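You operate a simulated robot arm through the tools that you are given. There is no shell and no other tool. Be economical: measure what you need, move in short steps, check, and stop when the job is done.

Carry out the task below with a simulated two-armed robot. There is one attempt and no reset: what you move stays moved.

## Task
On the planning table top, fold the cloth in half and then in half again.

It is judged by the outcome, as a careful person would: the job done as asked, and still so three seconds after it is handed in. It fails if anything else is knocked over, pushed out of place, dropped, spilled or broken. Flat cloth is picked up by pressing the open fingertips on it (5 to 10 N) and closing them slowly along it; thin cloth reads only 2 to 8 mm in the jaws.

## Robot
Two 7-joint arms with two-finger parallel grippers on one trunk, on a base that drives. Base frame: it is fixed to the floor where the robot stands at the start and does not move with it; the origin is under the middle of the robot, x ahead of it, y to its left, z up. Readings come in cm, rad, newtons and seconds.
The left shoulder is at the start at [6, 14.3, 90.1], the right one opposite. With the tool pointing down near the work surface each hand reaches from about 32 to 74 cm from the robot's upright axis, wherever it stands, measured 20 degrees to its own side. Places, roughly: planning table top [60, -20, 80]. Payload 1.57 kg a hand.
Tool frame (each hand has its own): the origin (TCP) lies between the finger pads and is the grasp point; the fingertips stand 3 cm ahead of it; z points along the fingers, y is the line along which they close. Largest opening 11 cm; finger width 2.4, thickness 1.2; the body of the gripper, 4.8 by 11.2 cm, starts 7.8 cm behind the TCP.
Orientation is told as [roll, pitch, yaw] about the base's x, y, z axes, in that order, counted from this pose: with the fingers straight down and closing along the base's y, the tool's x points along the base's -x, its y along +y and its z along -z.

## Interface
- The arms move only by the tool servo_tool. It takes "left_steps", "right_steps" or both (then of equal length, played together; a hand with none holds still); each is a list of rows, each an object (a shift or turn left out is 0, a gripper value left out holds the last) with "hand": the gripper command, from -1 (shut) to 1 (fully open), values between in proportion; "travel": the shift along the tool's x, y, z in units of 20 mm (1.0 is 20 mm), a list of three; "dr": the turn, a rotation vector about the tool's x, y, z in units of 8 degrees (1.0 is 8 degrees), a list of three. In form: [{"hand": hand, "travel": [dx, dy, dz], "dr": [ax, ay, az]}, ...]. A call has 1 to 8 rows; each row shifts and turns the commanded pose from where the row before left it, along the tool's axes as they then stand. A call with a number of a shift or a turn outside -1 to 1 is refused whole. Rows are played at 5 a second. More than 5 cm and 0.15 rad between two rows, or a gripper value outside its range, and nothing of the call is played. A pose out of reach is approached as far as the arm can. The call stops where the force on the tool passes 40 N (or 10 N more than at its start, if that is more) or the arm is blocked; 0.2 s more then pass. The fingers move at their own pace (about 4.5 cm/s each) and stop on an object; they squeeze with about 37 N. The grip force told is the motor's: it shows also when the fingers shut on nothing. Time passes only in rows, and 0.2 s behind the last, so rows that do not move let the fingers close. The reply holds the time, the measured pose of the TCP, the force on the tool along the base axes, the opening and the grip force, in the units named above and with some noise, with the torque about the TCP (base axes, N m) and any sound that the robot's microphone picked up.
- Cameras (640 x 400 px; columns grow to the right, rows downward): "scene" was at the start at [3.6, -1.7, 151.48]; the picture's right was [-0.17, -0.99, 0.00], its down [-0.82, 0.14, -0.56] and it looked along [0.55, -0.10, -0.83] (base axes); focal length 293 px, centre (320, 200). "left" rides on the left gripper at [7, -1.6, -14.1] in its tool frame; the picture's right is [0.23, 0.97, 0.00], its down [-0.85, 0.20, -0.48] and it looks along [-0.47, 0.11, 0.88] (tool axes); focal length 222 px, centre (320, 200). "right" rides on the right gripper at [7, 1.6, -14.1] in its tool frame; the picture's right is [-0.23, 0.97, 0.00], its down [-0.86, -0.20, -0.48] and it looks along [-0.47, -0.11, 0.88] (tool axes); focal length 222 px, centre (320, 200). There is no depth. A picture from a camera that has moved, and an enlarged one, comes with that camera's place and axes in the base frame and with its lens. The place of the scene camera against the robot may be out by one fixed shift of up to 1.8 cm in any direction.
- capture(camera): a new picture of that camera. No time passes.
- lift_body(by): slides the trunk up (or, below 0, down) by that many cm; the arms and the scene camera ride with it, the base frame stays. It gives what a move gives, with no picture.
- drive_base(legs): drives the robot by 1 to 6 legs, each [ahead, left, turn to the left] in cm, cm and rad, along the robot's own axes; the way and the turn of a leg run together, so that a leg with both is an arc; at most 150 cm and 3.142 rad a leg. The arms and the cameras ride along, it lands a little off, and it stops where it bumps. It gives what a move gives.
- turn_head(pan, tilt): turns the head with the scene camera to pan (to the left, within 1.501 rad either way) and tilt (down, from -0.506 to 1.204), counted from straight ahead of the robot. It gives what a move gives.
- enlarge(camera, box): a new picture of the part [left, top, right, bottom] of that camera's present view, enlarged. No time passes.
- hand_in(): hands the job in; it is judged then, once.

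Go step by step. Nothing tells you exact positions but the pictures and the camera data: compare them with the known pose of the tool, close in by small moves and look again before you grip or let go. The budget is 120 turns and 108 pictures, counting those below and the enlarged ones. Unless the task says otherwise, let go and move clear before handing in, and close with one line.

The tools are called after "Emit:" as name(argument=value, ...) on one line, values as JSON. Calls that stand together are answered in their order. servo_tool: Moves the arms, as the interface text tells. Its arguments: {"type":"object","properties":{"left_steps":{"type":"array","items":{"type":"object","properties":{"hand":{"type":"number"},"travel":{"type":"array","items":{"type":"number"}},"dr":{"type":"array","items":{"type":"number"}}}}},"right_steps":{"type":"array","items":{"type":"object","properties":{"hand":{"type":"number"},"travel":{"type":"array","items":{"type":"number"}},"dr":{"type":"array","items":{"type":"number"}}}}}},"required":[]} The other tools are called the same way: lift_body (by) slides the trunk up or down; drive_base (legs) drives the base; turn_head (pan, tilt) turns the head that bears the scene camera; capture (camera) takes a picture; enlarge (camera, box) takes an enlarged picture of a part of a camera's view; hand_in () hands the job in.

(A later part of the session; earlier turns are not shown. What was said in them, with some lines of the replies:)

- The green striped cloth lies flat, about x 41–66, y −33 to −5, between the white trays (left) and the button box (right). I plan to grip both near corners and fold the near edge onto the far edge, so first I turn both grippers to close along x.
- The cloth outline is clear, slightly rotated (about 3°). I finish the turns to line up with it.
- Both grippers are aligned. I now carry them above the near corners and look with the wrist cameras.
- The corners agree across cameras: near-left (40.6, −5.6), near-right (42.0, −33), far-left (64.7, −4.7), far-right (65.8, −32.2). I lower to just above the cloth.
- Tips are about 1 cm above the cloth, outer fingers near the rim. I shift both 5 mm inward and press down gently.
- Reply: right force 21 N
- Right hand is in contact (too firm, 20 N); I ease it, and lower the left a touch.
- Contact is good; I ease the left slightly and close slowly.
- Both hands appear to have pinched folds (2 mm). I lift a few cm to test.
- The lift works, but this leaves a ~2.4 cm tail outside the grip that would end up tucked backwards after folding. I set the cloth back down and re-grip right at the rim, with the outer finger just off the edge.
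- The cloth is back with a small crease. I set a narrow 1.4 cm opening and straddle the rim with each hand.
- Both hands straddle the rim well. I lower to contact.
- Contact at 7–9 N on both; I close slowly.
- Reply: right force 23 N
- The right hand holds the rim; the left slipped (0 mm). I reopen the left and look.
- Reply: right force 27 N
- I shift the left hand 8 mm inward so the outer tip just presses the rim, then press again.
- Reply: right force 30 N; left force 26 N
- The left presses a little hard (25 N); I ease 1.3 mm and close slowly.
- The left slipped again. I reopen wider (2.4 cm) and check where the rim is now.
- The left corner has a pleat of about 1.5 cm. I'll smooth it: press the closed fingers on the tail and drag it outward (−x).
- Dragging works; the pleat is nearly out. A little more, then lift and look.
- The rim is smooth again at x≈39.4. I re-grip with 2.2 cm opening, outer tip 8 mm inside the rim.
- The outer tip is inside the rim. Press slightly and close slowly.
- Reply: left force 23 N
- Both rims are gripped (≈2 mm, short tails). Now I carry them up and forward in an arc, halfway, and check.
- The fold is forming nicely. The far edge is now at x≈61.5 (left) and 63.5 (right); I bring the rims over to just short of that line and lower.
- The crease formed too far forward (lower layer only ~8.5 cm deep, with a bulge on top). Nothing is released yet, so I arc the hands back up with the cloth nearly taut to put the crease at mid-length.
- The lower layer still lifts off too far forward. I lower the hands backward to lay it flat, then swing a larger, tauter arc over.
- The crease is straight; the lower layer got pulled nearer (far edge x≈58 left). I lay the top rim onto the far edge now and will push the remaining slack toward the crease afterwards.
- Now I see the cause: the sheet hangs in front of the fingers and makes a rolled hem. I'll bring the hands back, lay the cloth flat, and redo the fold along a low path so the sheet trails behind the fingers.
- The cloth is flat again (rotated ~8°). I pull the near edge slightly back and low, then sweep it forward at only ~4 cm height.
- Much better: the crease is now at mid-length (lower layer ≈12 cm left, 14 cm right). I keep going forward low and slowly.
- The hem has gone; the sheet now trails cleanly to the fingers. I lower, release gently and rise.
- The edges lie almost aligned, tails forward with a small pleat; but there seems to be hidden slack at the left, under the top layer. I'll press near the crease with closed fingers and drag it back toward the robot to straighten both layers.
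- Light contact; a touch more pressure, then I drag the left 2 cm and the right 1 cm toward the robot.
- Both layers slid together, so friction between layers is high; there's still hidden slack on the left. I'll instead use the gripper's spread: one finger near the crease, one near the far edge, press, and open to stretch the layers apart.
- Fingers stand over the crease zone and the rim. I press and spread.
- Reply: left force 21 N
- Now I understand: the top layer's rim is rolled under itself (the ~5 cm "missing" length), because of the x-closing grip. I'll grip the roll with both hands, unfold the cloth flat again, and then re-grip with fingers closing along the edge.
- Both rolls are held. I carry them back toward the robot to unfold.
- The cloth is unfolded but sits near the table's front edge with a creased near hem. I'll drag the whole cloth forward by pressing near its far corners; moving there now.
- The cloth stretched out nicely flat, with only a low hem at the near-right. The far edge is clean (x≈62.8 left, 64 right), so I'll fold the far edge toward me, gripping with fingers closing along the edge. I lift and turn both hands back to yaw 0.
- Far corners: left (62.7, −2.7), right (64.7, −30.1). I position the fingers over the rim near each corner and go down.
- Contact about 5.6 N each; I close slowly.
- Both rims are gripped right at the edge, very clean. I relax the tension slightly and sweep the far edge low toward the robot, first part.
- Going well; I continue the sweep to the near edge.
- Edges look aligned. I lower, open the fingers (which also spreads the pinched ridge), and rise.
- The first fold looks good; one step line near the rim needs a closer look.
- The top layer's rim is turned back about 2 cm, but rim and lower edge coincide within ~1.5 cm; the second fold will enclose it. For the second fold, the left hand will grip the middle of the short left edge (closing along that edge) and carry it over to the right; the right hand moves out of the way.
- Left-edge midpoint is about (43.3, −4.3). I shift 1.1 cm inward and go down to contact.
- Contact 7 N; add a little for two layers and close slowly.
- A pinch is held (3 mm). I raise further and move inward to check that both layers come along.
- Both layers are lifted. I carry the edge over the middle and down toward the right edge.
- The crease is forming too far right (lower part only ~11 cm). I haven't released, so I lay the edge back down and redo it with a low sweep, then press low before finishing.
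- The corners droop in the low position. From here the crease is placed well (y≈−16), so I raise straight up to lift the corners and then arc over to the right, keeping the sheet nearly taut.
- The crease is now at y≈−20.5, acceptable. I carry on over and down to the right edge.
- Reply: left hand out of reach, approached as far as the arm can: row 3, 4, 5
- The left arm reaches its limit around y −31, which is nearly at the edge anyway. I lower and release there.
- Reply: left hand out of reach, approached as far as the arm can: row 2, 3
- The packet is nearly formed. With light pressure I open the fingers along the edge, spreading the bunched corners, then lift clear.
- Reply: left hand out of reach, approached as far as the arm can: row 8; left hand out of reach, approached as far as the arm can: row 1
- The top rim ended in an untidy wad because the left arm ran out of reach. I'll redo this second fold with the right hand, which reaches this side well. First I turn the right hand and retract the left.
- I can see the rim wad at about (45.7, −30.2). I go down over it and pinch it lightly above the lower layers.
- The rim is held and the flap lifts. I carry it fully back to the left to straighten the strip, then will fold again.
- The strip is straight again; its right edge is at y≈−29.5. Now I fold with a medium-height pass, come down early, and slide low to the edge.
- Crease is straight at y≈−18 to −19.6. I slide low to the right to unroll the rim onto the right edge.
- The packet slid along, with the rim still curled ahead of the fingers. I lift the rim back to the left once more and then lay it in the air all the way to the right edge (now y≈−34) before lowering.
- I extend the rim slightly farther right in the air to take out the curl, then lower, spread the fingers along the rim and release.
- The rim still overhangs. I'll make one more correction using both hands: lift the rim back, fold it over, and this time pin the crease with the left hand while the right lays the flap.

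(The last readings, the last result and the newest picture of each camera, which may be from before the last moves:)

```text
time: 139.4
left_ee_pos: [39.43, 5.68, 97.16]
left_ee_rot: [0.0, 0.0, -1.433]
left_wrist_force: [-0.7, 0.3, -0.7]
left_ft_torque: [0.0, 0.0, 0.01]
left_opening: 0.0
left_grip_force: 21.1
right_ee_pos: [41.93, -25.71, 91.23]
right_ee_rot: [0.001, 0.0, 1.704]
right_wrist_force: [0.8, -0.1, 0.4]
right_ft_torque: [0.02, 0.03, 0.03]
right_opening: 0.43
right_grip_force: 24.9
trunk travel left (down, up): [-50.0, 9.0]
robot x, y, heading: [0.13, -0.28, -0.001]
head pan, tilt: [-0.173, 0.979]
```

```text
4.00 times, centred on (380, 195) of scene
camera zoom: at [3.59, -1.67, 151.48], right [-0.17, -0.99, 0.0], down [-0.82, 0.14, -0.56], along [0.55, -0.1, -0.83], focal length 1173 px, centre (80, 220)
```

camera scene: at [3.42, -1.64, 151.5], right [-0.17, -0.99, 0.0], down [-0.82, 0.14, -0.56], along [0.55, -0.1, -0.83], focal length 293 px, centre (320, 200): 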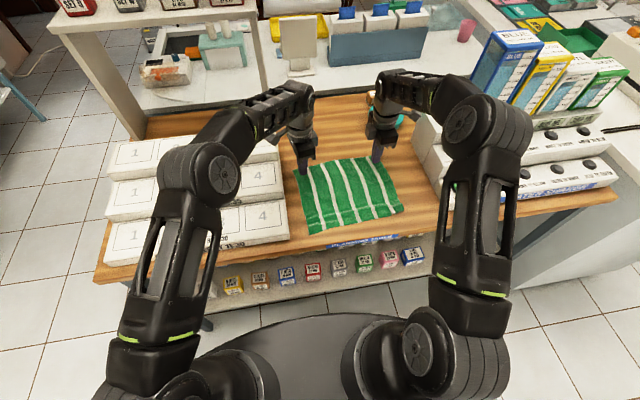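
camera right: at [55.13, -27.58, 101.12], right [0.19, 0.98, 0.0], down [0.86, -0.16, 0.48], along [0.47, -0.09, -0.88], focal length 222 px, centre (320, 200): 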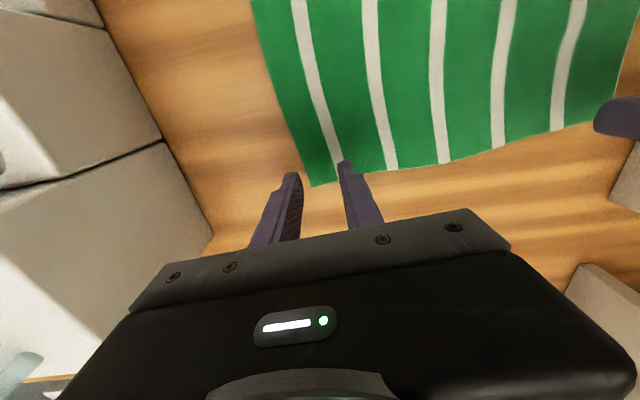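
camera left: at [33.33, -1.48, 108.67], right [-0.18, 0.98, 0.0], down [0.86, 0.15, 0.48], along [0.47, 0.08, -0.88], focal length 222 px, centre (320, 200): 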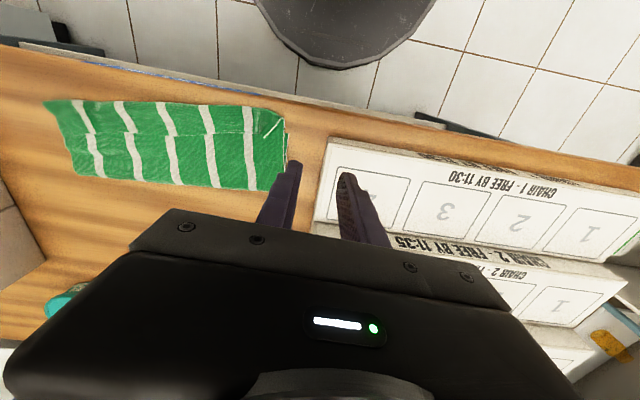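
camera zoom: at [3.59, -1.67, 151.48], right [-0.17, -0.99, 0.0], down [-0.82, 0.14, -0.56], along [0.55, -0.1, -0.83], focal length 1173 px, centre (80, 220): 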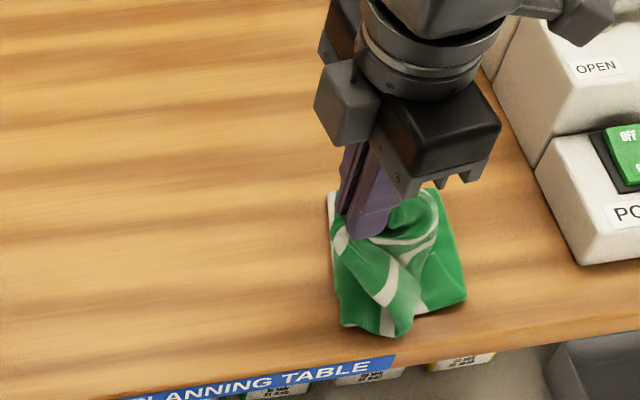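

Rim held, lower right edge at y≈−35.3. I lay it back left, then return at low height to y≈−28.

Emit:
servo_tool(right_steps=[{"travel": [-1, -0.12, 0]}, {"travel": [-1, -0.12, 0]}, {"travel": [-1, -0.12, 0.1]}, {"travel": [-1, -0.12, 0.2]}, {"travel": [-1, -0.12, 0.3]}, {"travel": [-1, -0.12, 0.5]}, {"travel": [-1, -0.12, 0.6]}, {"travel": [-0.8, -0.12, 0.6]}])

Emit:
servo_tool(right_steps=[{}, {"travel": [0.3, 0, -0.6]}, {"travel": [0.8, 0, -0.2]}, {"travel": [0.8, 0, 0]}, {"travel": [0.8, 0, 0]}, {"travel": [0.8, 0, 0]}, {"travel": [0.8, 0, 0]}, {"travel": [0.8, 0, 0]}])

Emit:
servo_tool(right_steps=[{"travel": [0.8, 0, 0]}, {"travel": [0.8, 0, 0]}, {"travel": [0.8, 0, 0]}, {"travel": [0.8, 0, 0]}, {"travel": [0.8, 0, 0]}], left_steps=[{"travel": [-1, 0.3, 0]}, {"travel": [-1, 0.3, 0]}, {"travel": [-1, 0.3, 0]}, {"travel": [-1, 0.3, 0]}, {"travel": [-1, 0.3, 0]}])

Emit:
enlarge(camera="scene", box=[300, 145, 460, 245])

```text
time: 141.2
left_ee_pos: [39.45, 5.63, 97.23]
left_ee_rot: [0.001, -0.001, -1.435]
left_wrist_force: [0.3, -0.5, -0.9]
left_ft_torque: [-0.02, -0.01, 0.01]
left_opening: 0.0
left_grip_force: 21.5
right_ee_pos: [41.45, -9.98, 86.76]
right_ee_rot: [0.0, 0.0, 1.705]
right_wrist_force: [-0.2, -0.5, 0.2]
right_ft_torque: [0.04, 0.0, -0.01]
right_opening: 0.45
right_grip_force: 25.0
trunk travel left (down, up): [-50.0, 9.0]
robot x, y, heading: [-0.41, -0.05, -0.003]
head pan, tilt: [-0.173, 0.979]
```

```text
time: 143.0
left_ee_pos: [39.24, 5.79, 97.21]
left_ee_rot: [0.0, 0.0, -1.435]
left_wrist_force: [-0.8, -0.7, 0.1]
left_ft_torque: [0.0, 0.02, -0.01]
left_opening: 0.02
left_grip_force: 21.6
right_ee_pos: [42.96, -20.04, 88.46]
right_ee_rot: [-0.001, -0.001, 1.708]
right_wrist_force: [-1.1, 1.1, 0.7]
right_ft_torque: [0.01, -0.03, 0.03]
right_opening: 0.45
right_grip_force: 25.1
trunk travel left (down, up): [-50.0, 9.0]
robot x, y, heading: [-0.33, 0.23, -0.0]
head pan, tilt: [-0.173, 0.979]
```

```text
time: 144.2
left_ee_pos: [43.78, -3.94, 97.3]
left_ee_rot: [0.0, 0.001, -1.434]
left_wrist_force: [0.6, 0.0, -0.3]
left_ft_torque: [0.0, 0.0, -0.01]
left_opening: 0.03
left_grip_force: 21.3
right_ee_pos: [44.02, -28.11, 88.43]
right_ee_rot: [0.0, 0.0, 1.708]
right_wrist_force: [0.3, 0.3, 0.4]
right_ft_torque: [0.02, -0.01, -0.01]
right_opening: 0.45
right_grip_force: 24.8
trunk travel left (down, up): [-50.0, 9.0]
robot x, y, heading: [-0.26, 0.14, 0.002]
head pan, tilt: [-0.173, 0.979]
```

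```text
4.00 times, centred on (380, 195) of scene
camera zoom: at [3.63, -1.76, 151.48], right [-0.17, -0.99, 0.0], down [-0.82, 0.14, -0.56], along [0.55, -0.1, -0.83], focal length 1173 px, centre (80, 220)
```

zoom: 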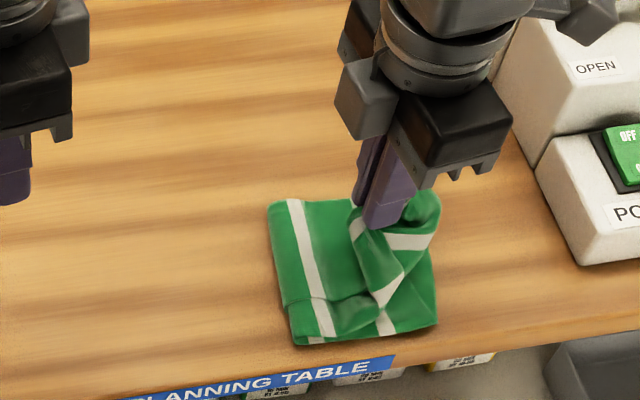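

The crease stays near y≈−22 with lower edge y≈−32; I'll accept this geometry and finish neatly: bring the rim to the right edge, lower, spread the fingers along it and release.

Emit:
servo_tool(right_steps=[{"travel": [0.6, 0, -0.3]}, {"travel": [0.7, 0, 0]}, {"travel": [0.7, 0, 0.3]}, {"travel": [0.3, 0, 0.8]}, {"travel": [0, 0, 0.9]}, {"travel": [0, 0, 0.5]}, {}])

Emit:
servo_tool(right_steps=[{"hand": -0.8}, {"hand": -0.6}, {"hand": -0.4}, {"hand": -0.2}, {"hand": 0}, {"hand": 0.2}, {"travel": [0, 0, -0.5]}, {"travel": [0, 0, -1]}])

Emit:
servo_tool(right_steps=[{"travel": [0, 0, -1]}, {"travel": [0, 0, -1]}, {"travel": [0.5, 0, -1], "hand": -1}, {"travel": [1, 0, 0]}, {"travel": [1, 0, 0]}])

Emit:
enlarge(camera="right", box=[160, 80, 480, 280])

```text
time: 145.8
left_ee_pos: [43.62, -3.95, 97.28]
left_ee_rot: [0.001, 0.001, -1.436]
left_wrist_force: [0.1, 1.0, 0.1]
left_ft_torque: [0.01, 0.06, -0.02]
left_opening: 0.01
left_grip_force: 21.6
right_ee_pos: [44.56, -32.5, 83.9]
right_ee_rot: [0.0, -0.001, 1.707]
right_wrist_force: [0.5, -0.4, 11.4]
right_ft_torque: [0.03, -0.03, -0.03]
right_opening: 0.44
right_grip_force: 24.5
trunk travel left (down, up): [-50.0, 9.0]
robot x, y, heading: [-0.43, -0.18, -0.002]
head pan, tilt: [-0.173, 0.979]
```

```text
time: 147.6
left_ee_pos: [43.67, -3.78, 97.28]
left_ee_rot: [-0.001, 0.0, -1.435]
left_wrist_force: [0.6, -0.4, -0.2]
left_ft_torque: [0.03, -0.02, 0.01]
left_opening: 0.03
left_grip_force: 21.4
right_ee_pos: [44.73, -32.59, 87.0]
right_ee_rot: [0.0, -0.001, 1.708]
right_wrist_force: [-0.6, -0.3, -0.2]
right_ft_torque: [0.04, -0.01, 0.0]
right_opening: 6.61
right_grip_force: 0.0
trunk travel left (down, up): [-50.0, 9.0]
robot x, y, heading: [0.03, -0.0, 0.002]
head pan, tilt: [-0.173, 0.979]
```

```text
time: 148.8
left_ee_pos: [43.69, -3.95, 97.33]
left_ee_rot: [0.0, 0.001, -1.435]
left_wrist_force: [0.2, -0.1, -0.3]
left_ft_torque: [-0.01, 0.02, -0.03]
left_opening: 0.0
left_grip_force: 21.3
right_ee_pos: [45.45, -37.62, 93.15]
right_ee_rot: [0.002, 0.001, 1.707]
right_wrist_force: [0.6, 0.3, 0.2]
right_ft_torque: [0.01, 0.0, 0.0]
right_opening: 0.0
right_grip_force: 2.4
trunk travel left (down, up): [-50.0, 9.0]
robot x, y, heading: [-0.01, -0.27, -0.003]
head pan, tilt: [-0.173, 0.979]
```

```text
2.00 times, centred on (320, 180) of right
camera zoom: at [44.65, -44.51, 107.13], right [-1.0, 0.09, 0.0], down [0.08, 0.87, 0.48], along [0.05, 0.48, -0.88], focal length 444 px, centre (320, 240)
```

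zoom: 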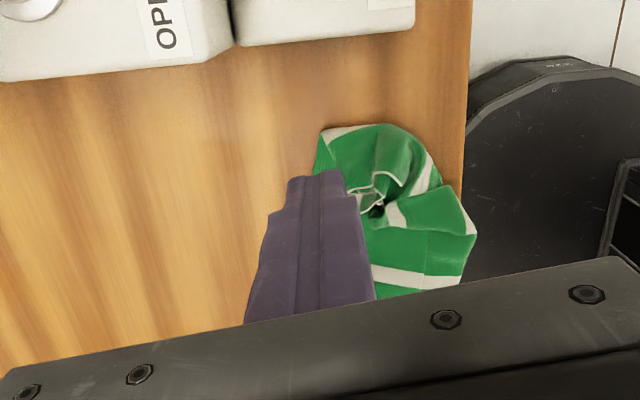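

The rim is curled up in a small wad. I'll sweep it over to the right like a broom with the closed fingers, just above the lower layer.

Emit:
servo_tool(right_steps=[{"travel": [-0.96, 0.18, 0]}, {"travel": [-0.96, 0.18, 0]}, {"travel": [-0.96, 0.18, 0]}, {"travel": [-0.95, 0.17, 0]}, {"travel": [0, 0, 1]}, {"travel": [0, 0, 1]}, {"travel": [0, 0, 1]}, {"travel": [0, 0, 1]}])

Emit:
servo_tool(right_steps=[{"travel": [0, 0, 0.5]}, {"travel": [0.5, 0, 0]}, {"travel": [0.5, 0, 0]}, {"travel": [0.6, 0, 0]}, {"travel": [0.6, 0, 0]}, {"travel": [0.6, 0, 0]}, {"travel": [0.6, 0, 0]}])

```text
time: 150.6
left_ee_pos: [43.62, -3.88, 97.23]
left_ee_rot: [-0.001, 0.0, -1.435]
left_wrist_force: [-0.1, -0.4, -0.9]
left_ft_torque: [-0.02, -0.01, -0.01]
left_opening: 0.01
left_grip_force: 20.7
right_ee_pos: [42.97, -30.17, 84.9]
right_ee_rot: [0.001, 0.0, 1.707]
right_wrist_force: [-0.2, -0.8, 0.9]
right_ft_torque: [-0.01, -0.01, -0.01]
right_opening: 0.0
right_grip_force: 21.2
trunk travel left (down, up): [-50.0, 9.0]
robot x, y, heading: [0.2, 0.0, 0.001]
head pan, tilt: [-0.173, 0.979]
```

```text
time: 152.2
left_ee_pos: [43.74, -3.92, 97.27]
left_ee_rot: [0.0, -0.002, -1.435]
left_wrist_force: [-0.2, -0.4, 0.0]
left_ft_torque: [-0.01, 0.0, 0.01]
left_opening: 0.02
left_grip_force: 21.3
right_ee_pos: [43.86, -37.01, 83.97]
right_ee_rot: [0.0, -0.001, 1.706]
right_wrist_force: [0.8, -0.1, -0.1]
right_ft_torque: [0.0, 0.06, -0.01]
right_opening: 0.0
right_grip_force: 21.1
trunk travel left (down, up): [-50.0, 9.0]
robot x, y, heading: [-0.14, 0.23, -0.0]
head pan, tilt: [-0.173, 0.979]
```

Raise clear and look (last pictures).

Emit:
servo_tool(right_steps=[{"travel": [0, 0, -1]}, {"travel": [0, 0, -1]}, {"travel": [0, 0, -1]}, {"travel": [0.5, 0, -1]}, {"travel": [1, 0, -1]}, {"travel": [1, 0, 0]}, {"travel": [1, 0, 0]}, {"travel": [1, 0, 0]}])

Emit:
enlarge(camera="scene", box=[320, 155, 448, 235])

```text
time: 154.0
left_ee_pos: [43.65, -3.83, 97.45]
left_ee_rot: [-0.001, 0.0, -1.434]
left_wrist_force: [0.6, 0.6, -0.2]
left_ft_torque: [0.01, -0.01, -0.04]
left_opening: 0.01
left_grip_force: 21.3
right_ee_pos: [45.0, -45.74, 93.97]
right_ee_rot: [-0.001, -0.002, 1.708]
right_wrist_force: [-0.5, -0.4, -0.3]
right_ft_torque: [-0.02, -0.04, 0.03]
right_opening: 0.01
right_grip_force: 21.4
trunk travel left (down, up): [-50.0, 9.0]
robot x, y, heading: [0.06, 0.35, 0.001]
head pan, tilt: [-0.173, 0.979]
```

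```text
5.00 times, centred on (384, 195) of scene
camera zoom: at [3.61, -1.73, 151.48], right [-0.17, -0.99, 0.0], down [-0.82, 0.14, -0.56], along [0.55, -0.1, -0.83], focal length 1467 px, centre (0, 225)
```

zoom: 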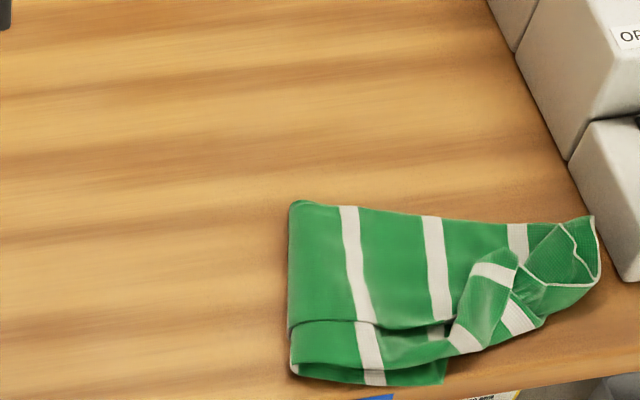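

The flap is now straight but too long relative to the lower part, and I have no pictures left. I know the positions well, so I'll re-grip the rim at about (42.5, −40.6), lay the strip flat and refold with an early touchdown.

Emit:
servo_tool(right_steps=[{"travel": [-0.9, 0.3, 0], "hand": 0.1}, {"travel": [-0.9, 0.3, 0]}, {"travel": [-0.9, 0.29, 0]}, {"travel": [0, 0, 1]}, {"travel": [0, 0, 1]}, {"travel": [0, 0, 1]}, {"travel": [0, 0, 1]}, {"travel": [0, 0, 0.8]}])

Emit:
servo_tool(right_steps=[{"travel": [0, 0, 0.3]}, {"travel": [0, 0, 0.15]}, {"hand": -0.2}, {"hand": -0.4}, {"hand": -0.6}, {"hand": -0.8}, {"hand": -1}, {}])

```text
time: 155.8
left_ee_pos: [43.71, -3.91, 97.38]
left_ee_rot: [-0.002, 0.0, -1.435]
left_wrist_force: [-0.3, -0.2, -0.9]
left_ft_torque: [0.0, 0.0, -0.04]
left_opening: 0.01
left_grip_force: 21.7
right_ee_pos: [42.62, -40.76, 84.37]
right_ee_rot: [0.0, 0.001, 1.707]
right_wrist_force: [-0.7, 0.7, -0.1]
right_ft_torque: [-0.04, 0.01, 0.01]
right_opening: 6.05
right_grip_force: 0.0
trunk travel left (down, up): [-50.0, 9.0]
robot x, y, heading: [-0.37, 0.06, -0.005]
head pan, tilt: [-0.173, 0.979]
```

```text
time: 157.6
left_ee_pos: [43.64, -3.89, 97.42]
left_ee_rot: [0.0, 0.0, -1.436]
left_wrist_force: [-0.7, 0.5, 0.3]
left_ft_torque: [-0.01, 0.0, 0.01]
left_opening: 0.0
left_grip_force: 21.2
right_ee_pos: [42.44, -40.66, 83.58]
right_ee_rot: [-0.001, 0.0, 1.709]
right_wrist_force: [-0.8, 0.1, 2.1]
right_ft_torque: [0.06, 0.01, 0.02]
right_opening: 0.42
right_grip_force: 25.0
trunk travel left (down, up): [-50.0, 9.0]
robot x, y, heading: [0.27, -0.26, -0.003]
head pan, tilt: [-0.173, 0.979]
```

Gripped (4 mm), and now the cloth leaves the fingers on the correct side for laying on the right. I carry the rim left to lay the strip, then arc back to the right edge with the sheet taut.

Emit:
servo_tool(right_steps=[{"travel": [-0.5, -0.06, -1]}, {"travel": [-0.8, -0.1, -1]}, {"travel": [-1, -0.13, -1]}, {"travel": [-1, -0.13, -1]}, {"travel": [-1, -0.13, -0.8]}, {"travel": [-1, -0.13, -0.5]}, {"travel": [-1, -0.13, 0]}, {"travel": [-1, -0.13, 0]}], left_steps=[{"travel": [1, 0, 0]}, {"travel": [1, 0, 0]}, {"travel": [1, 0, 0]}, {"travel": [1, 0, 0]}, {"travel": [1, 0, 0]}, {"travel": [0.5, 0, 0]}, {}, {}])

Emit:
servo_tool(right_steps=[{"travel": [-1, -0.13, 0]}, {"travel": [-1, -0.13, 0.1]}, {"travel": [-1, -0.13, 0.2]}, {"travel": [-1, -0.13, 0.3]}, {"travel": [-1, -0.13, 0.4]}, {"travel": [-1, -0.13, 0.4]}, {"travel": [-1, -0.13, 0.5]}, {"travel": [-1, -0.13, 0.5]}])

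Emit:
servo_tool(right_steps=[{}, {"travel": [0.8, 0.1, -0.5]}, {"travel": [0.9, 0.12, -0.6]}, {"travel": [0.9, 0.12, -0.6]}, {"travel": [1, 0.13, -0.6]}, {"travel": [1, 0.13, -0.5]}, {"travel": [1, 0.13, -0.2]}, {}])

Emit:
servo_tool(right_steps=[{"travel": [1, 0.13, 0.1]}, {"travel": [1, 0.13, 0.3]}, {"travel": [1, 0.13, 0.6]}, {"travel": [0.8, 0.1, 0.8]}, {"travel": [0.7, 0.1, 0.9]}, {"travel": [0.6, 0.08, 1]}, {"travel": [0.4, 0.05, 1]}, {"travel": [0.2, 0, 0.8]}])

```text
time: 159.4
left_ee_pos: [42.35, 7.09, 97.41]
left_ee_rot: [0.0, 0.0, -1.433]
left_wrist_force: [-0.1, 0.1, -0.2]
left_ft_torque: [-0.01, 0.02, 0.03]
left_opening: 0.01
left_grip_force: 20.8
right_ee_pos: [42.28, -25.96, 94.28]
right_ee_rot: [0.0, 0.0, 1.705]
right_wrist_force: [-0.2, -0.1, 0.6]
right_ft_torque: [0.0, 0.03, 0.01]
right_opening: 0.4
right_grip_force: 24.7
trunk travel left (down, up): [-50.0, 9.0]
robot x, y, heading: [0.02, 0.16, 0.003]
head pan, tilt: [-0.173, 0.979]
```

```text
time: 161.2
left_ee_pos: [42.27, 6.95, 97.28]
left_ee_rot: [0.0, 0.001, -1.435]
left_wrist_force: [-1.0, 0.6, -0.1]
left_ft_torque: [-0.02, -0.01, -0.03]
left_opening: 0.01
left_grip_force: 21.8
right_ee_pos: [42.28, -9.75, 89.31]
right_ee_rot: [0.001, 0.001, 1.706]
right_wrist_force: [0.1, -0.2, -0.3]
right_ft_torque: [-0.02, -0.02, 0.0]
right_opening: 0.43
right_grip_force: 24.6
trunk travel left (down, up): [-50.0, 9.0]
robot x, y, heading: [0.04, -0.16, -0.001]
head pan, tilt: [-0.173, 0.979]
```

```text
time: 163.0
left_ee_pos: [42.13, 6.97, 97.37]
left_ee_rot: [0.0, 0.0, -1.434]
left_wrist_force: [0.1, -0.2, 0.3]
left_ft_torque: [0.04, 0.02, 0.01]
left_opening: 0.02
left_grip_force: 20.8
right_ee_pos: [42.41, -21.09, 95.29]
right_ee_rot: [0.0, 0.0, 1.705]
right_wrist_force: [-0.5, -0.2, 1.0]
right_ft_torque: [0.04, 0.04, -0.02]
right_opening: 0.43
right_grip_force: 25.0
trunk travel left (down, up): [-50.0, 9.0]
robot x, y, heading: [-0.07, -0.0, 0.0]
head pan, tilt: [-0.173, 0.979]
```

```text
time: 164.8
left_ee_pos: [42.27, 6.95, 97.38]
left_ee_rot: [0.0, 0.0, -1.434]
left_wrist_force: [1.2, -0.2, 0.2]
left_ft_torque: [0.01, 0.04, -0.02]
left_opening: 0.0
left_grip_force: 21.7
right_ee_pos: [42.5, -32.62, 84.11]
right_ee_rot: [0.001, -0.001, 1.706]
right_wrist_force: [0.9, 0.8, -0.2]
right_ft_torque: [0.0, 0.02, -0.01]
right_opening: 0.39
right_grip_force: 25.0
trunk travel left (down, up): [-50.0, 9.0]
robot x, y, heading: [-0.43, 0.31, 0.002]
head pan, tilt: [-0.173, 0.979]
```

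The rim is at the right edge. I lower slightly, spread along the rim to widen the corners, release and rise.

Emit:
servo_tool(right_steps=[{"travel": [0, 0, 0.2]}, {"hand": -0.8}, {"hand": -0.6}, {"hand": -0.4}, {"hand": -0.1}, {"hand": 0.2}, {"hand": 0.4}, {"travel": [0, 0, -0.6]}])

Emit:
servo_tool(right_steps=[{"travel": [0, 0, -1]}, {"travel": [0, 0, -1]}, {"travel": [0, 0, -1]}, {"travel": [0, 0, -1]}, {"travel": [0.8, 0, -0.5], "hand": -1}, {"travel": [1, 0, 0]}, {"travel": [1, 0, 0]}])

Emit:
capture(camera="scene")

```text
time: 166.6
left_ee_pos: [42.16, 7.01, 97.34]
left_ee_rot: [0.002, 0.0, -1.435]
left_wrist_force: [-0.4, 0.0, 0.0]
left_ft_torque: [0.01, 0.0, 0.01]
left_opening: 0.0
left_grip_force: 20.9
right_ee_pos: [42.51, -32.64, 85.16]
right_ee_rot: [0.001, 0.0, 1.708]
right_wrist_force: [0.0, 0.3, 0.3]
right_ft_torque: [-0.02, 0.0, -0.01]
right_opening: 7.7
right_grip_force: 0.0
trunk travel left (down, up): [-50.0, 9.0]
robot x, y, heading: [0.06, -0.15, 0.001]
head pan, tilt: [-0.173, 0.979]
```

```text
time: 168.2
left_ee_pos: [42.07, 6.97, 97.34]
left_ee_rot: [0.0, 0.001, -1.434]
left_wrist_force: [-0.5, 0.1, 0.4]
left_ft_torque: [-0.01, 0.01, 0.02]
left_opening: 0.02
left_grip_force: 20.6
right_ee_pos: [43.32, -38.16, 94.21]
right_ee_rot: [0.0, 0.002, 1.706]
right_wrist_force: [-0.9, 0.6, 0.0]
right_ft_torque: [0.02, 0.0, 0.01]
right_opening: 0.69
right_grip_force: 0.2
trunk travel left (down, up): [-50.0, 9.0]
robot x, y, heading: [0.23, 0.08, -0.001]
head pan, tilt: [-0.173, 0.979]
```

```text
refused: no pictures are left
```

No pictures remain, so I finish with gentle straight-down presses to flatten the rim and the crease area, then retract.

Emit:
servo_tool(right_steps=[{"travel": [-0.84, -0.03, 0], "hand": -0.27}, {"travel": [-0.84, -0.03, 0]}, {"travel": [-0.84, -0.03, 0.6]}, {"travel": [-0.84, 0, 0.9]}, {"travel": [0, 0, 1]}, {"travel": [0, 0, 1]}, {"travel": [0, 0, 1]}, {"travel": [0, 0, 0.7]}])

Emit:
servo_tool(right_steps=[{"travel": [0, 0, 0.08]}, {}, {"travel": [0, 0, -1]}, {"travel": [-0.9, 0, -0.3]}, {"travel": [-0.9, 0, 0]}, {"travel": [-0.9, 0, 0]}, {"travel": [-0.9, 0, 0.8]}, {"travel": [0, 0, 0.5]}])

Emit:
servo_tool(right_steps=[{}, {"travel": [0, 0, -1]}, {"travel": [0, 0, -1]}, {"travel": [0, 0, -1]}, {"travel": [0, 0, -1]}, {"travel": [0, 0, -1]}, {"travel": [0.5, 0, -1]}])

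```text
time: 170.0
left_ee_pos: [42.21, 7.04, 97.34]
left_ee_rot: [0.0, -0.001, -1.435]
left_wrist_force: [1.1, 0.4, 0.5]
left_ft_torque: [-0.03, 0.01, 0.0]
left_opening: 0.0
left_grip_force: 20.6
right_ee_pos: [42.58, -31.42, 83.76]
right_ee_rot: [0.001, 0.0, 1.706]
right_wrist_force: [0.3, 0.0, 0.5]
right_ft_torque: [-0.01, 0.02, -0.04]
right_opening: 4.03
right_grip_force: 0.5
trunk travel left (down, up): [-50.0, 9.0]
robot x, y, heading: [0.53, 0.39, 0.0]
head pan, tilt: [-0.173, 0.979]
```

```text
time: 171.8
left_ee_pos: [42.18, 6.99, 97.42]
left_ee_rot: [0.002, 0.0, -1.433]
left_wrist_force: [-0.7, 0.3, 0.0]
left_ft_torque: [-0.01, 0.01, 0.03]
left_opening: 0.02
left_grip_force: 21.7
right_ee_pos: [41.45, -24.26, 83.67]
right_ee_rot: [-0.002, -0.001, 1.706]
right_wrist_force: [-0.3, 1.1, 5.4]
right_ft_torque: [-0.05, 0.11, -0.01]
right_opening: 4.02
right_grip_force: 0.0
trunk travel left (down, up): [-50.0, 9.0]
robot x, y, heading: [-0.05, -0.1, 0.002]
head pan, tilt: [-0.173, 0.979]
```

```text
time: 173.4
left_ee_pos: [42.2, 6.94, 97.32]
left_ee_rot: [0.001, 0.001, -1.434]
left_wrist_force: [-0.5, -0.1, 0.5]
left_ft_torque: [-0.02, -0.03, -0.02]
left_opening: 0.02
left_grip_force: 20.8
right_ee_pos: [41.62, -25.46, 95.54]
right_ee_rot: [-0.001, 0.001, 1.706]
right_wrist_force: [0.0, 0.0, 0.2]
right_ft_torque: [-0.02, -0.04, 0.0]
right_opening: 4.01
right_grip_force: 0.1
trunk travel left (down, up): [-50.0, 9.0]
robot x, y, heading: [0.18, -0.01, -0.003]
head pan, tilt: [-0.173, 0.979]
```

Both hands are empty and above the cloth. The last move takes the right hand clear, and then I hand in.

Emit:
servo_tool(right_steps=[{"travel": [1, 0, -1]}, {"travel": [1, 0, -0.5]}, {"travel": [1, 0, 0]}, {"travel": [1, 0, 0]}, {"travel": [1, 0, 0]}, {"travel": [1, 0, 0]}, {"travel": [1, 0, 0]}, {"travel": [1, 0, 0]}])

Emit:
hand_in()

```text
time: 175.2
left_ee_pos: [42.24, 6.98, 97.39]
left_ee_rot: [0.0, -0.001, -1.435]
left_wrist_force: [-0.5, -0.6, 0.8]
left_ft_torque: [-0.03, -0.01, -0.02]
left_opening: 0.01
left_grip_force: 21.5
right_ee_pos: [43.84, -41.06, 98.43]
right_ee_rot: [0.003, 0.001, 1.707]
right_wrist_force: [-0.2, 0.0, 0.4]
right_ft_torque: [0.02, 0.0, -0.02]
right_opening: 4.0
right_grip_force: 0.1
trunk travel left (down, up): [-50.0, 9.0]
robot x, y, heading: [0.03, 0.07, -0.001]
head pan, tilt: [-0.173, 0.979]
```

```text
The job is handed in.
```

I folded the cloth in half and then in half again and handed it in with both hands clear. I couldn't check the second fold because my pictures had run out: in the last one it was uneven (about 9 cm under 17 cm), and I refolded it after that by position readings alone. The first fold has one edge turned back about 2 cm. I saw nothing else on the table moved.
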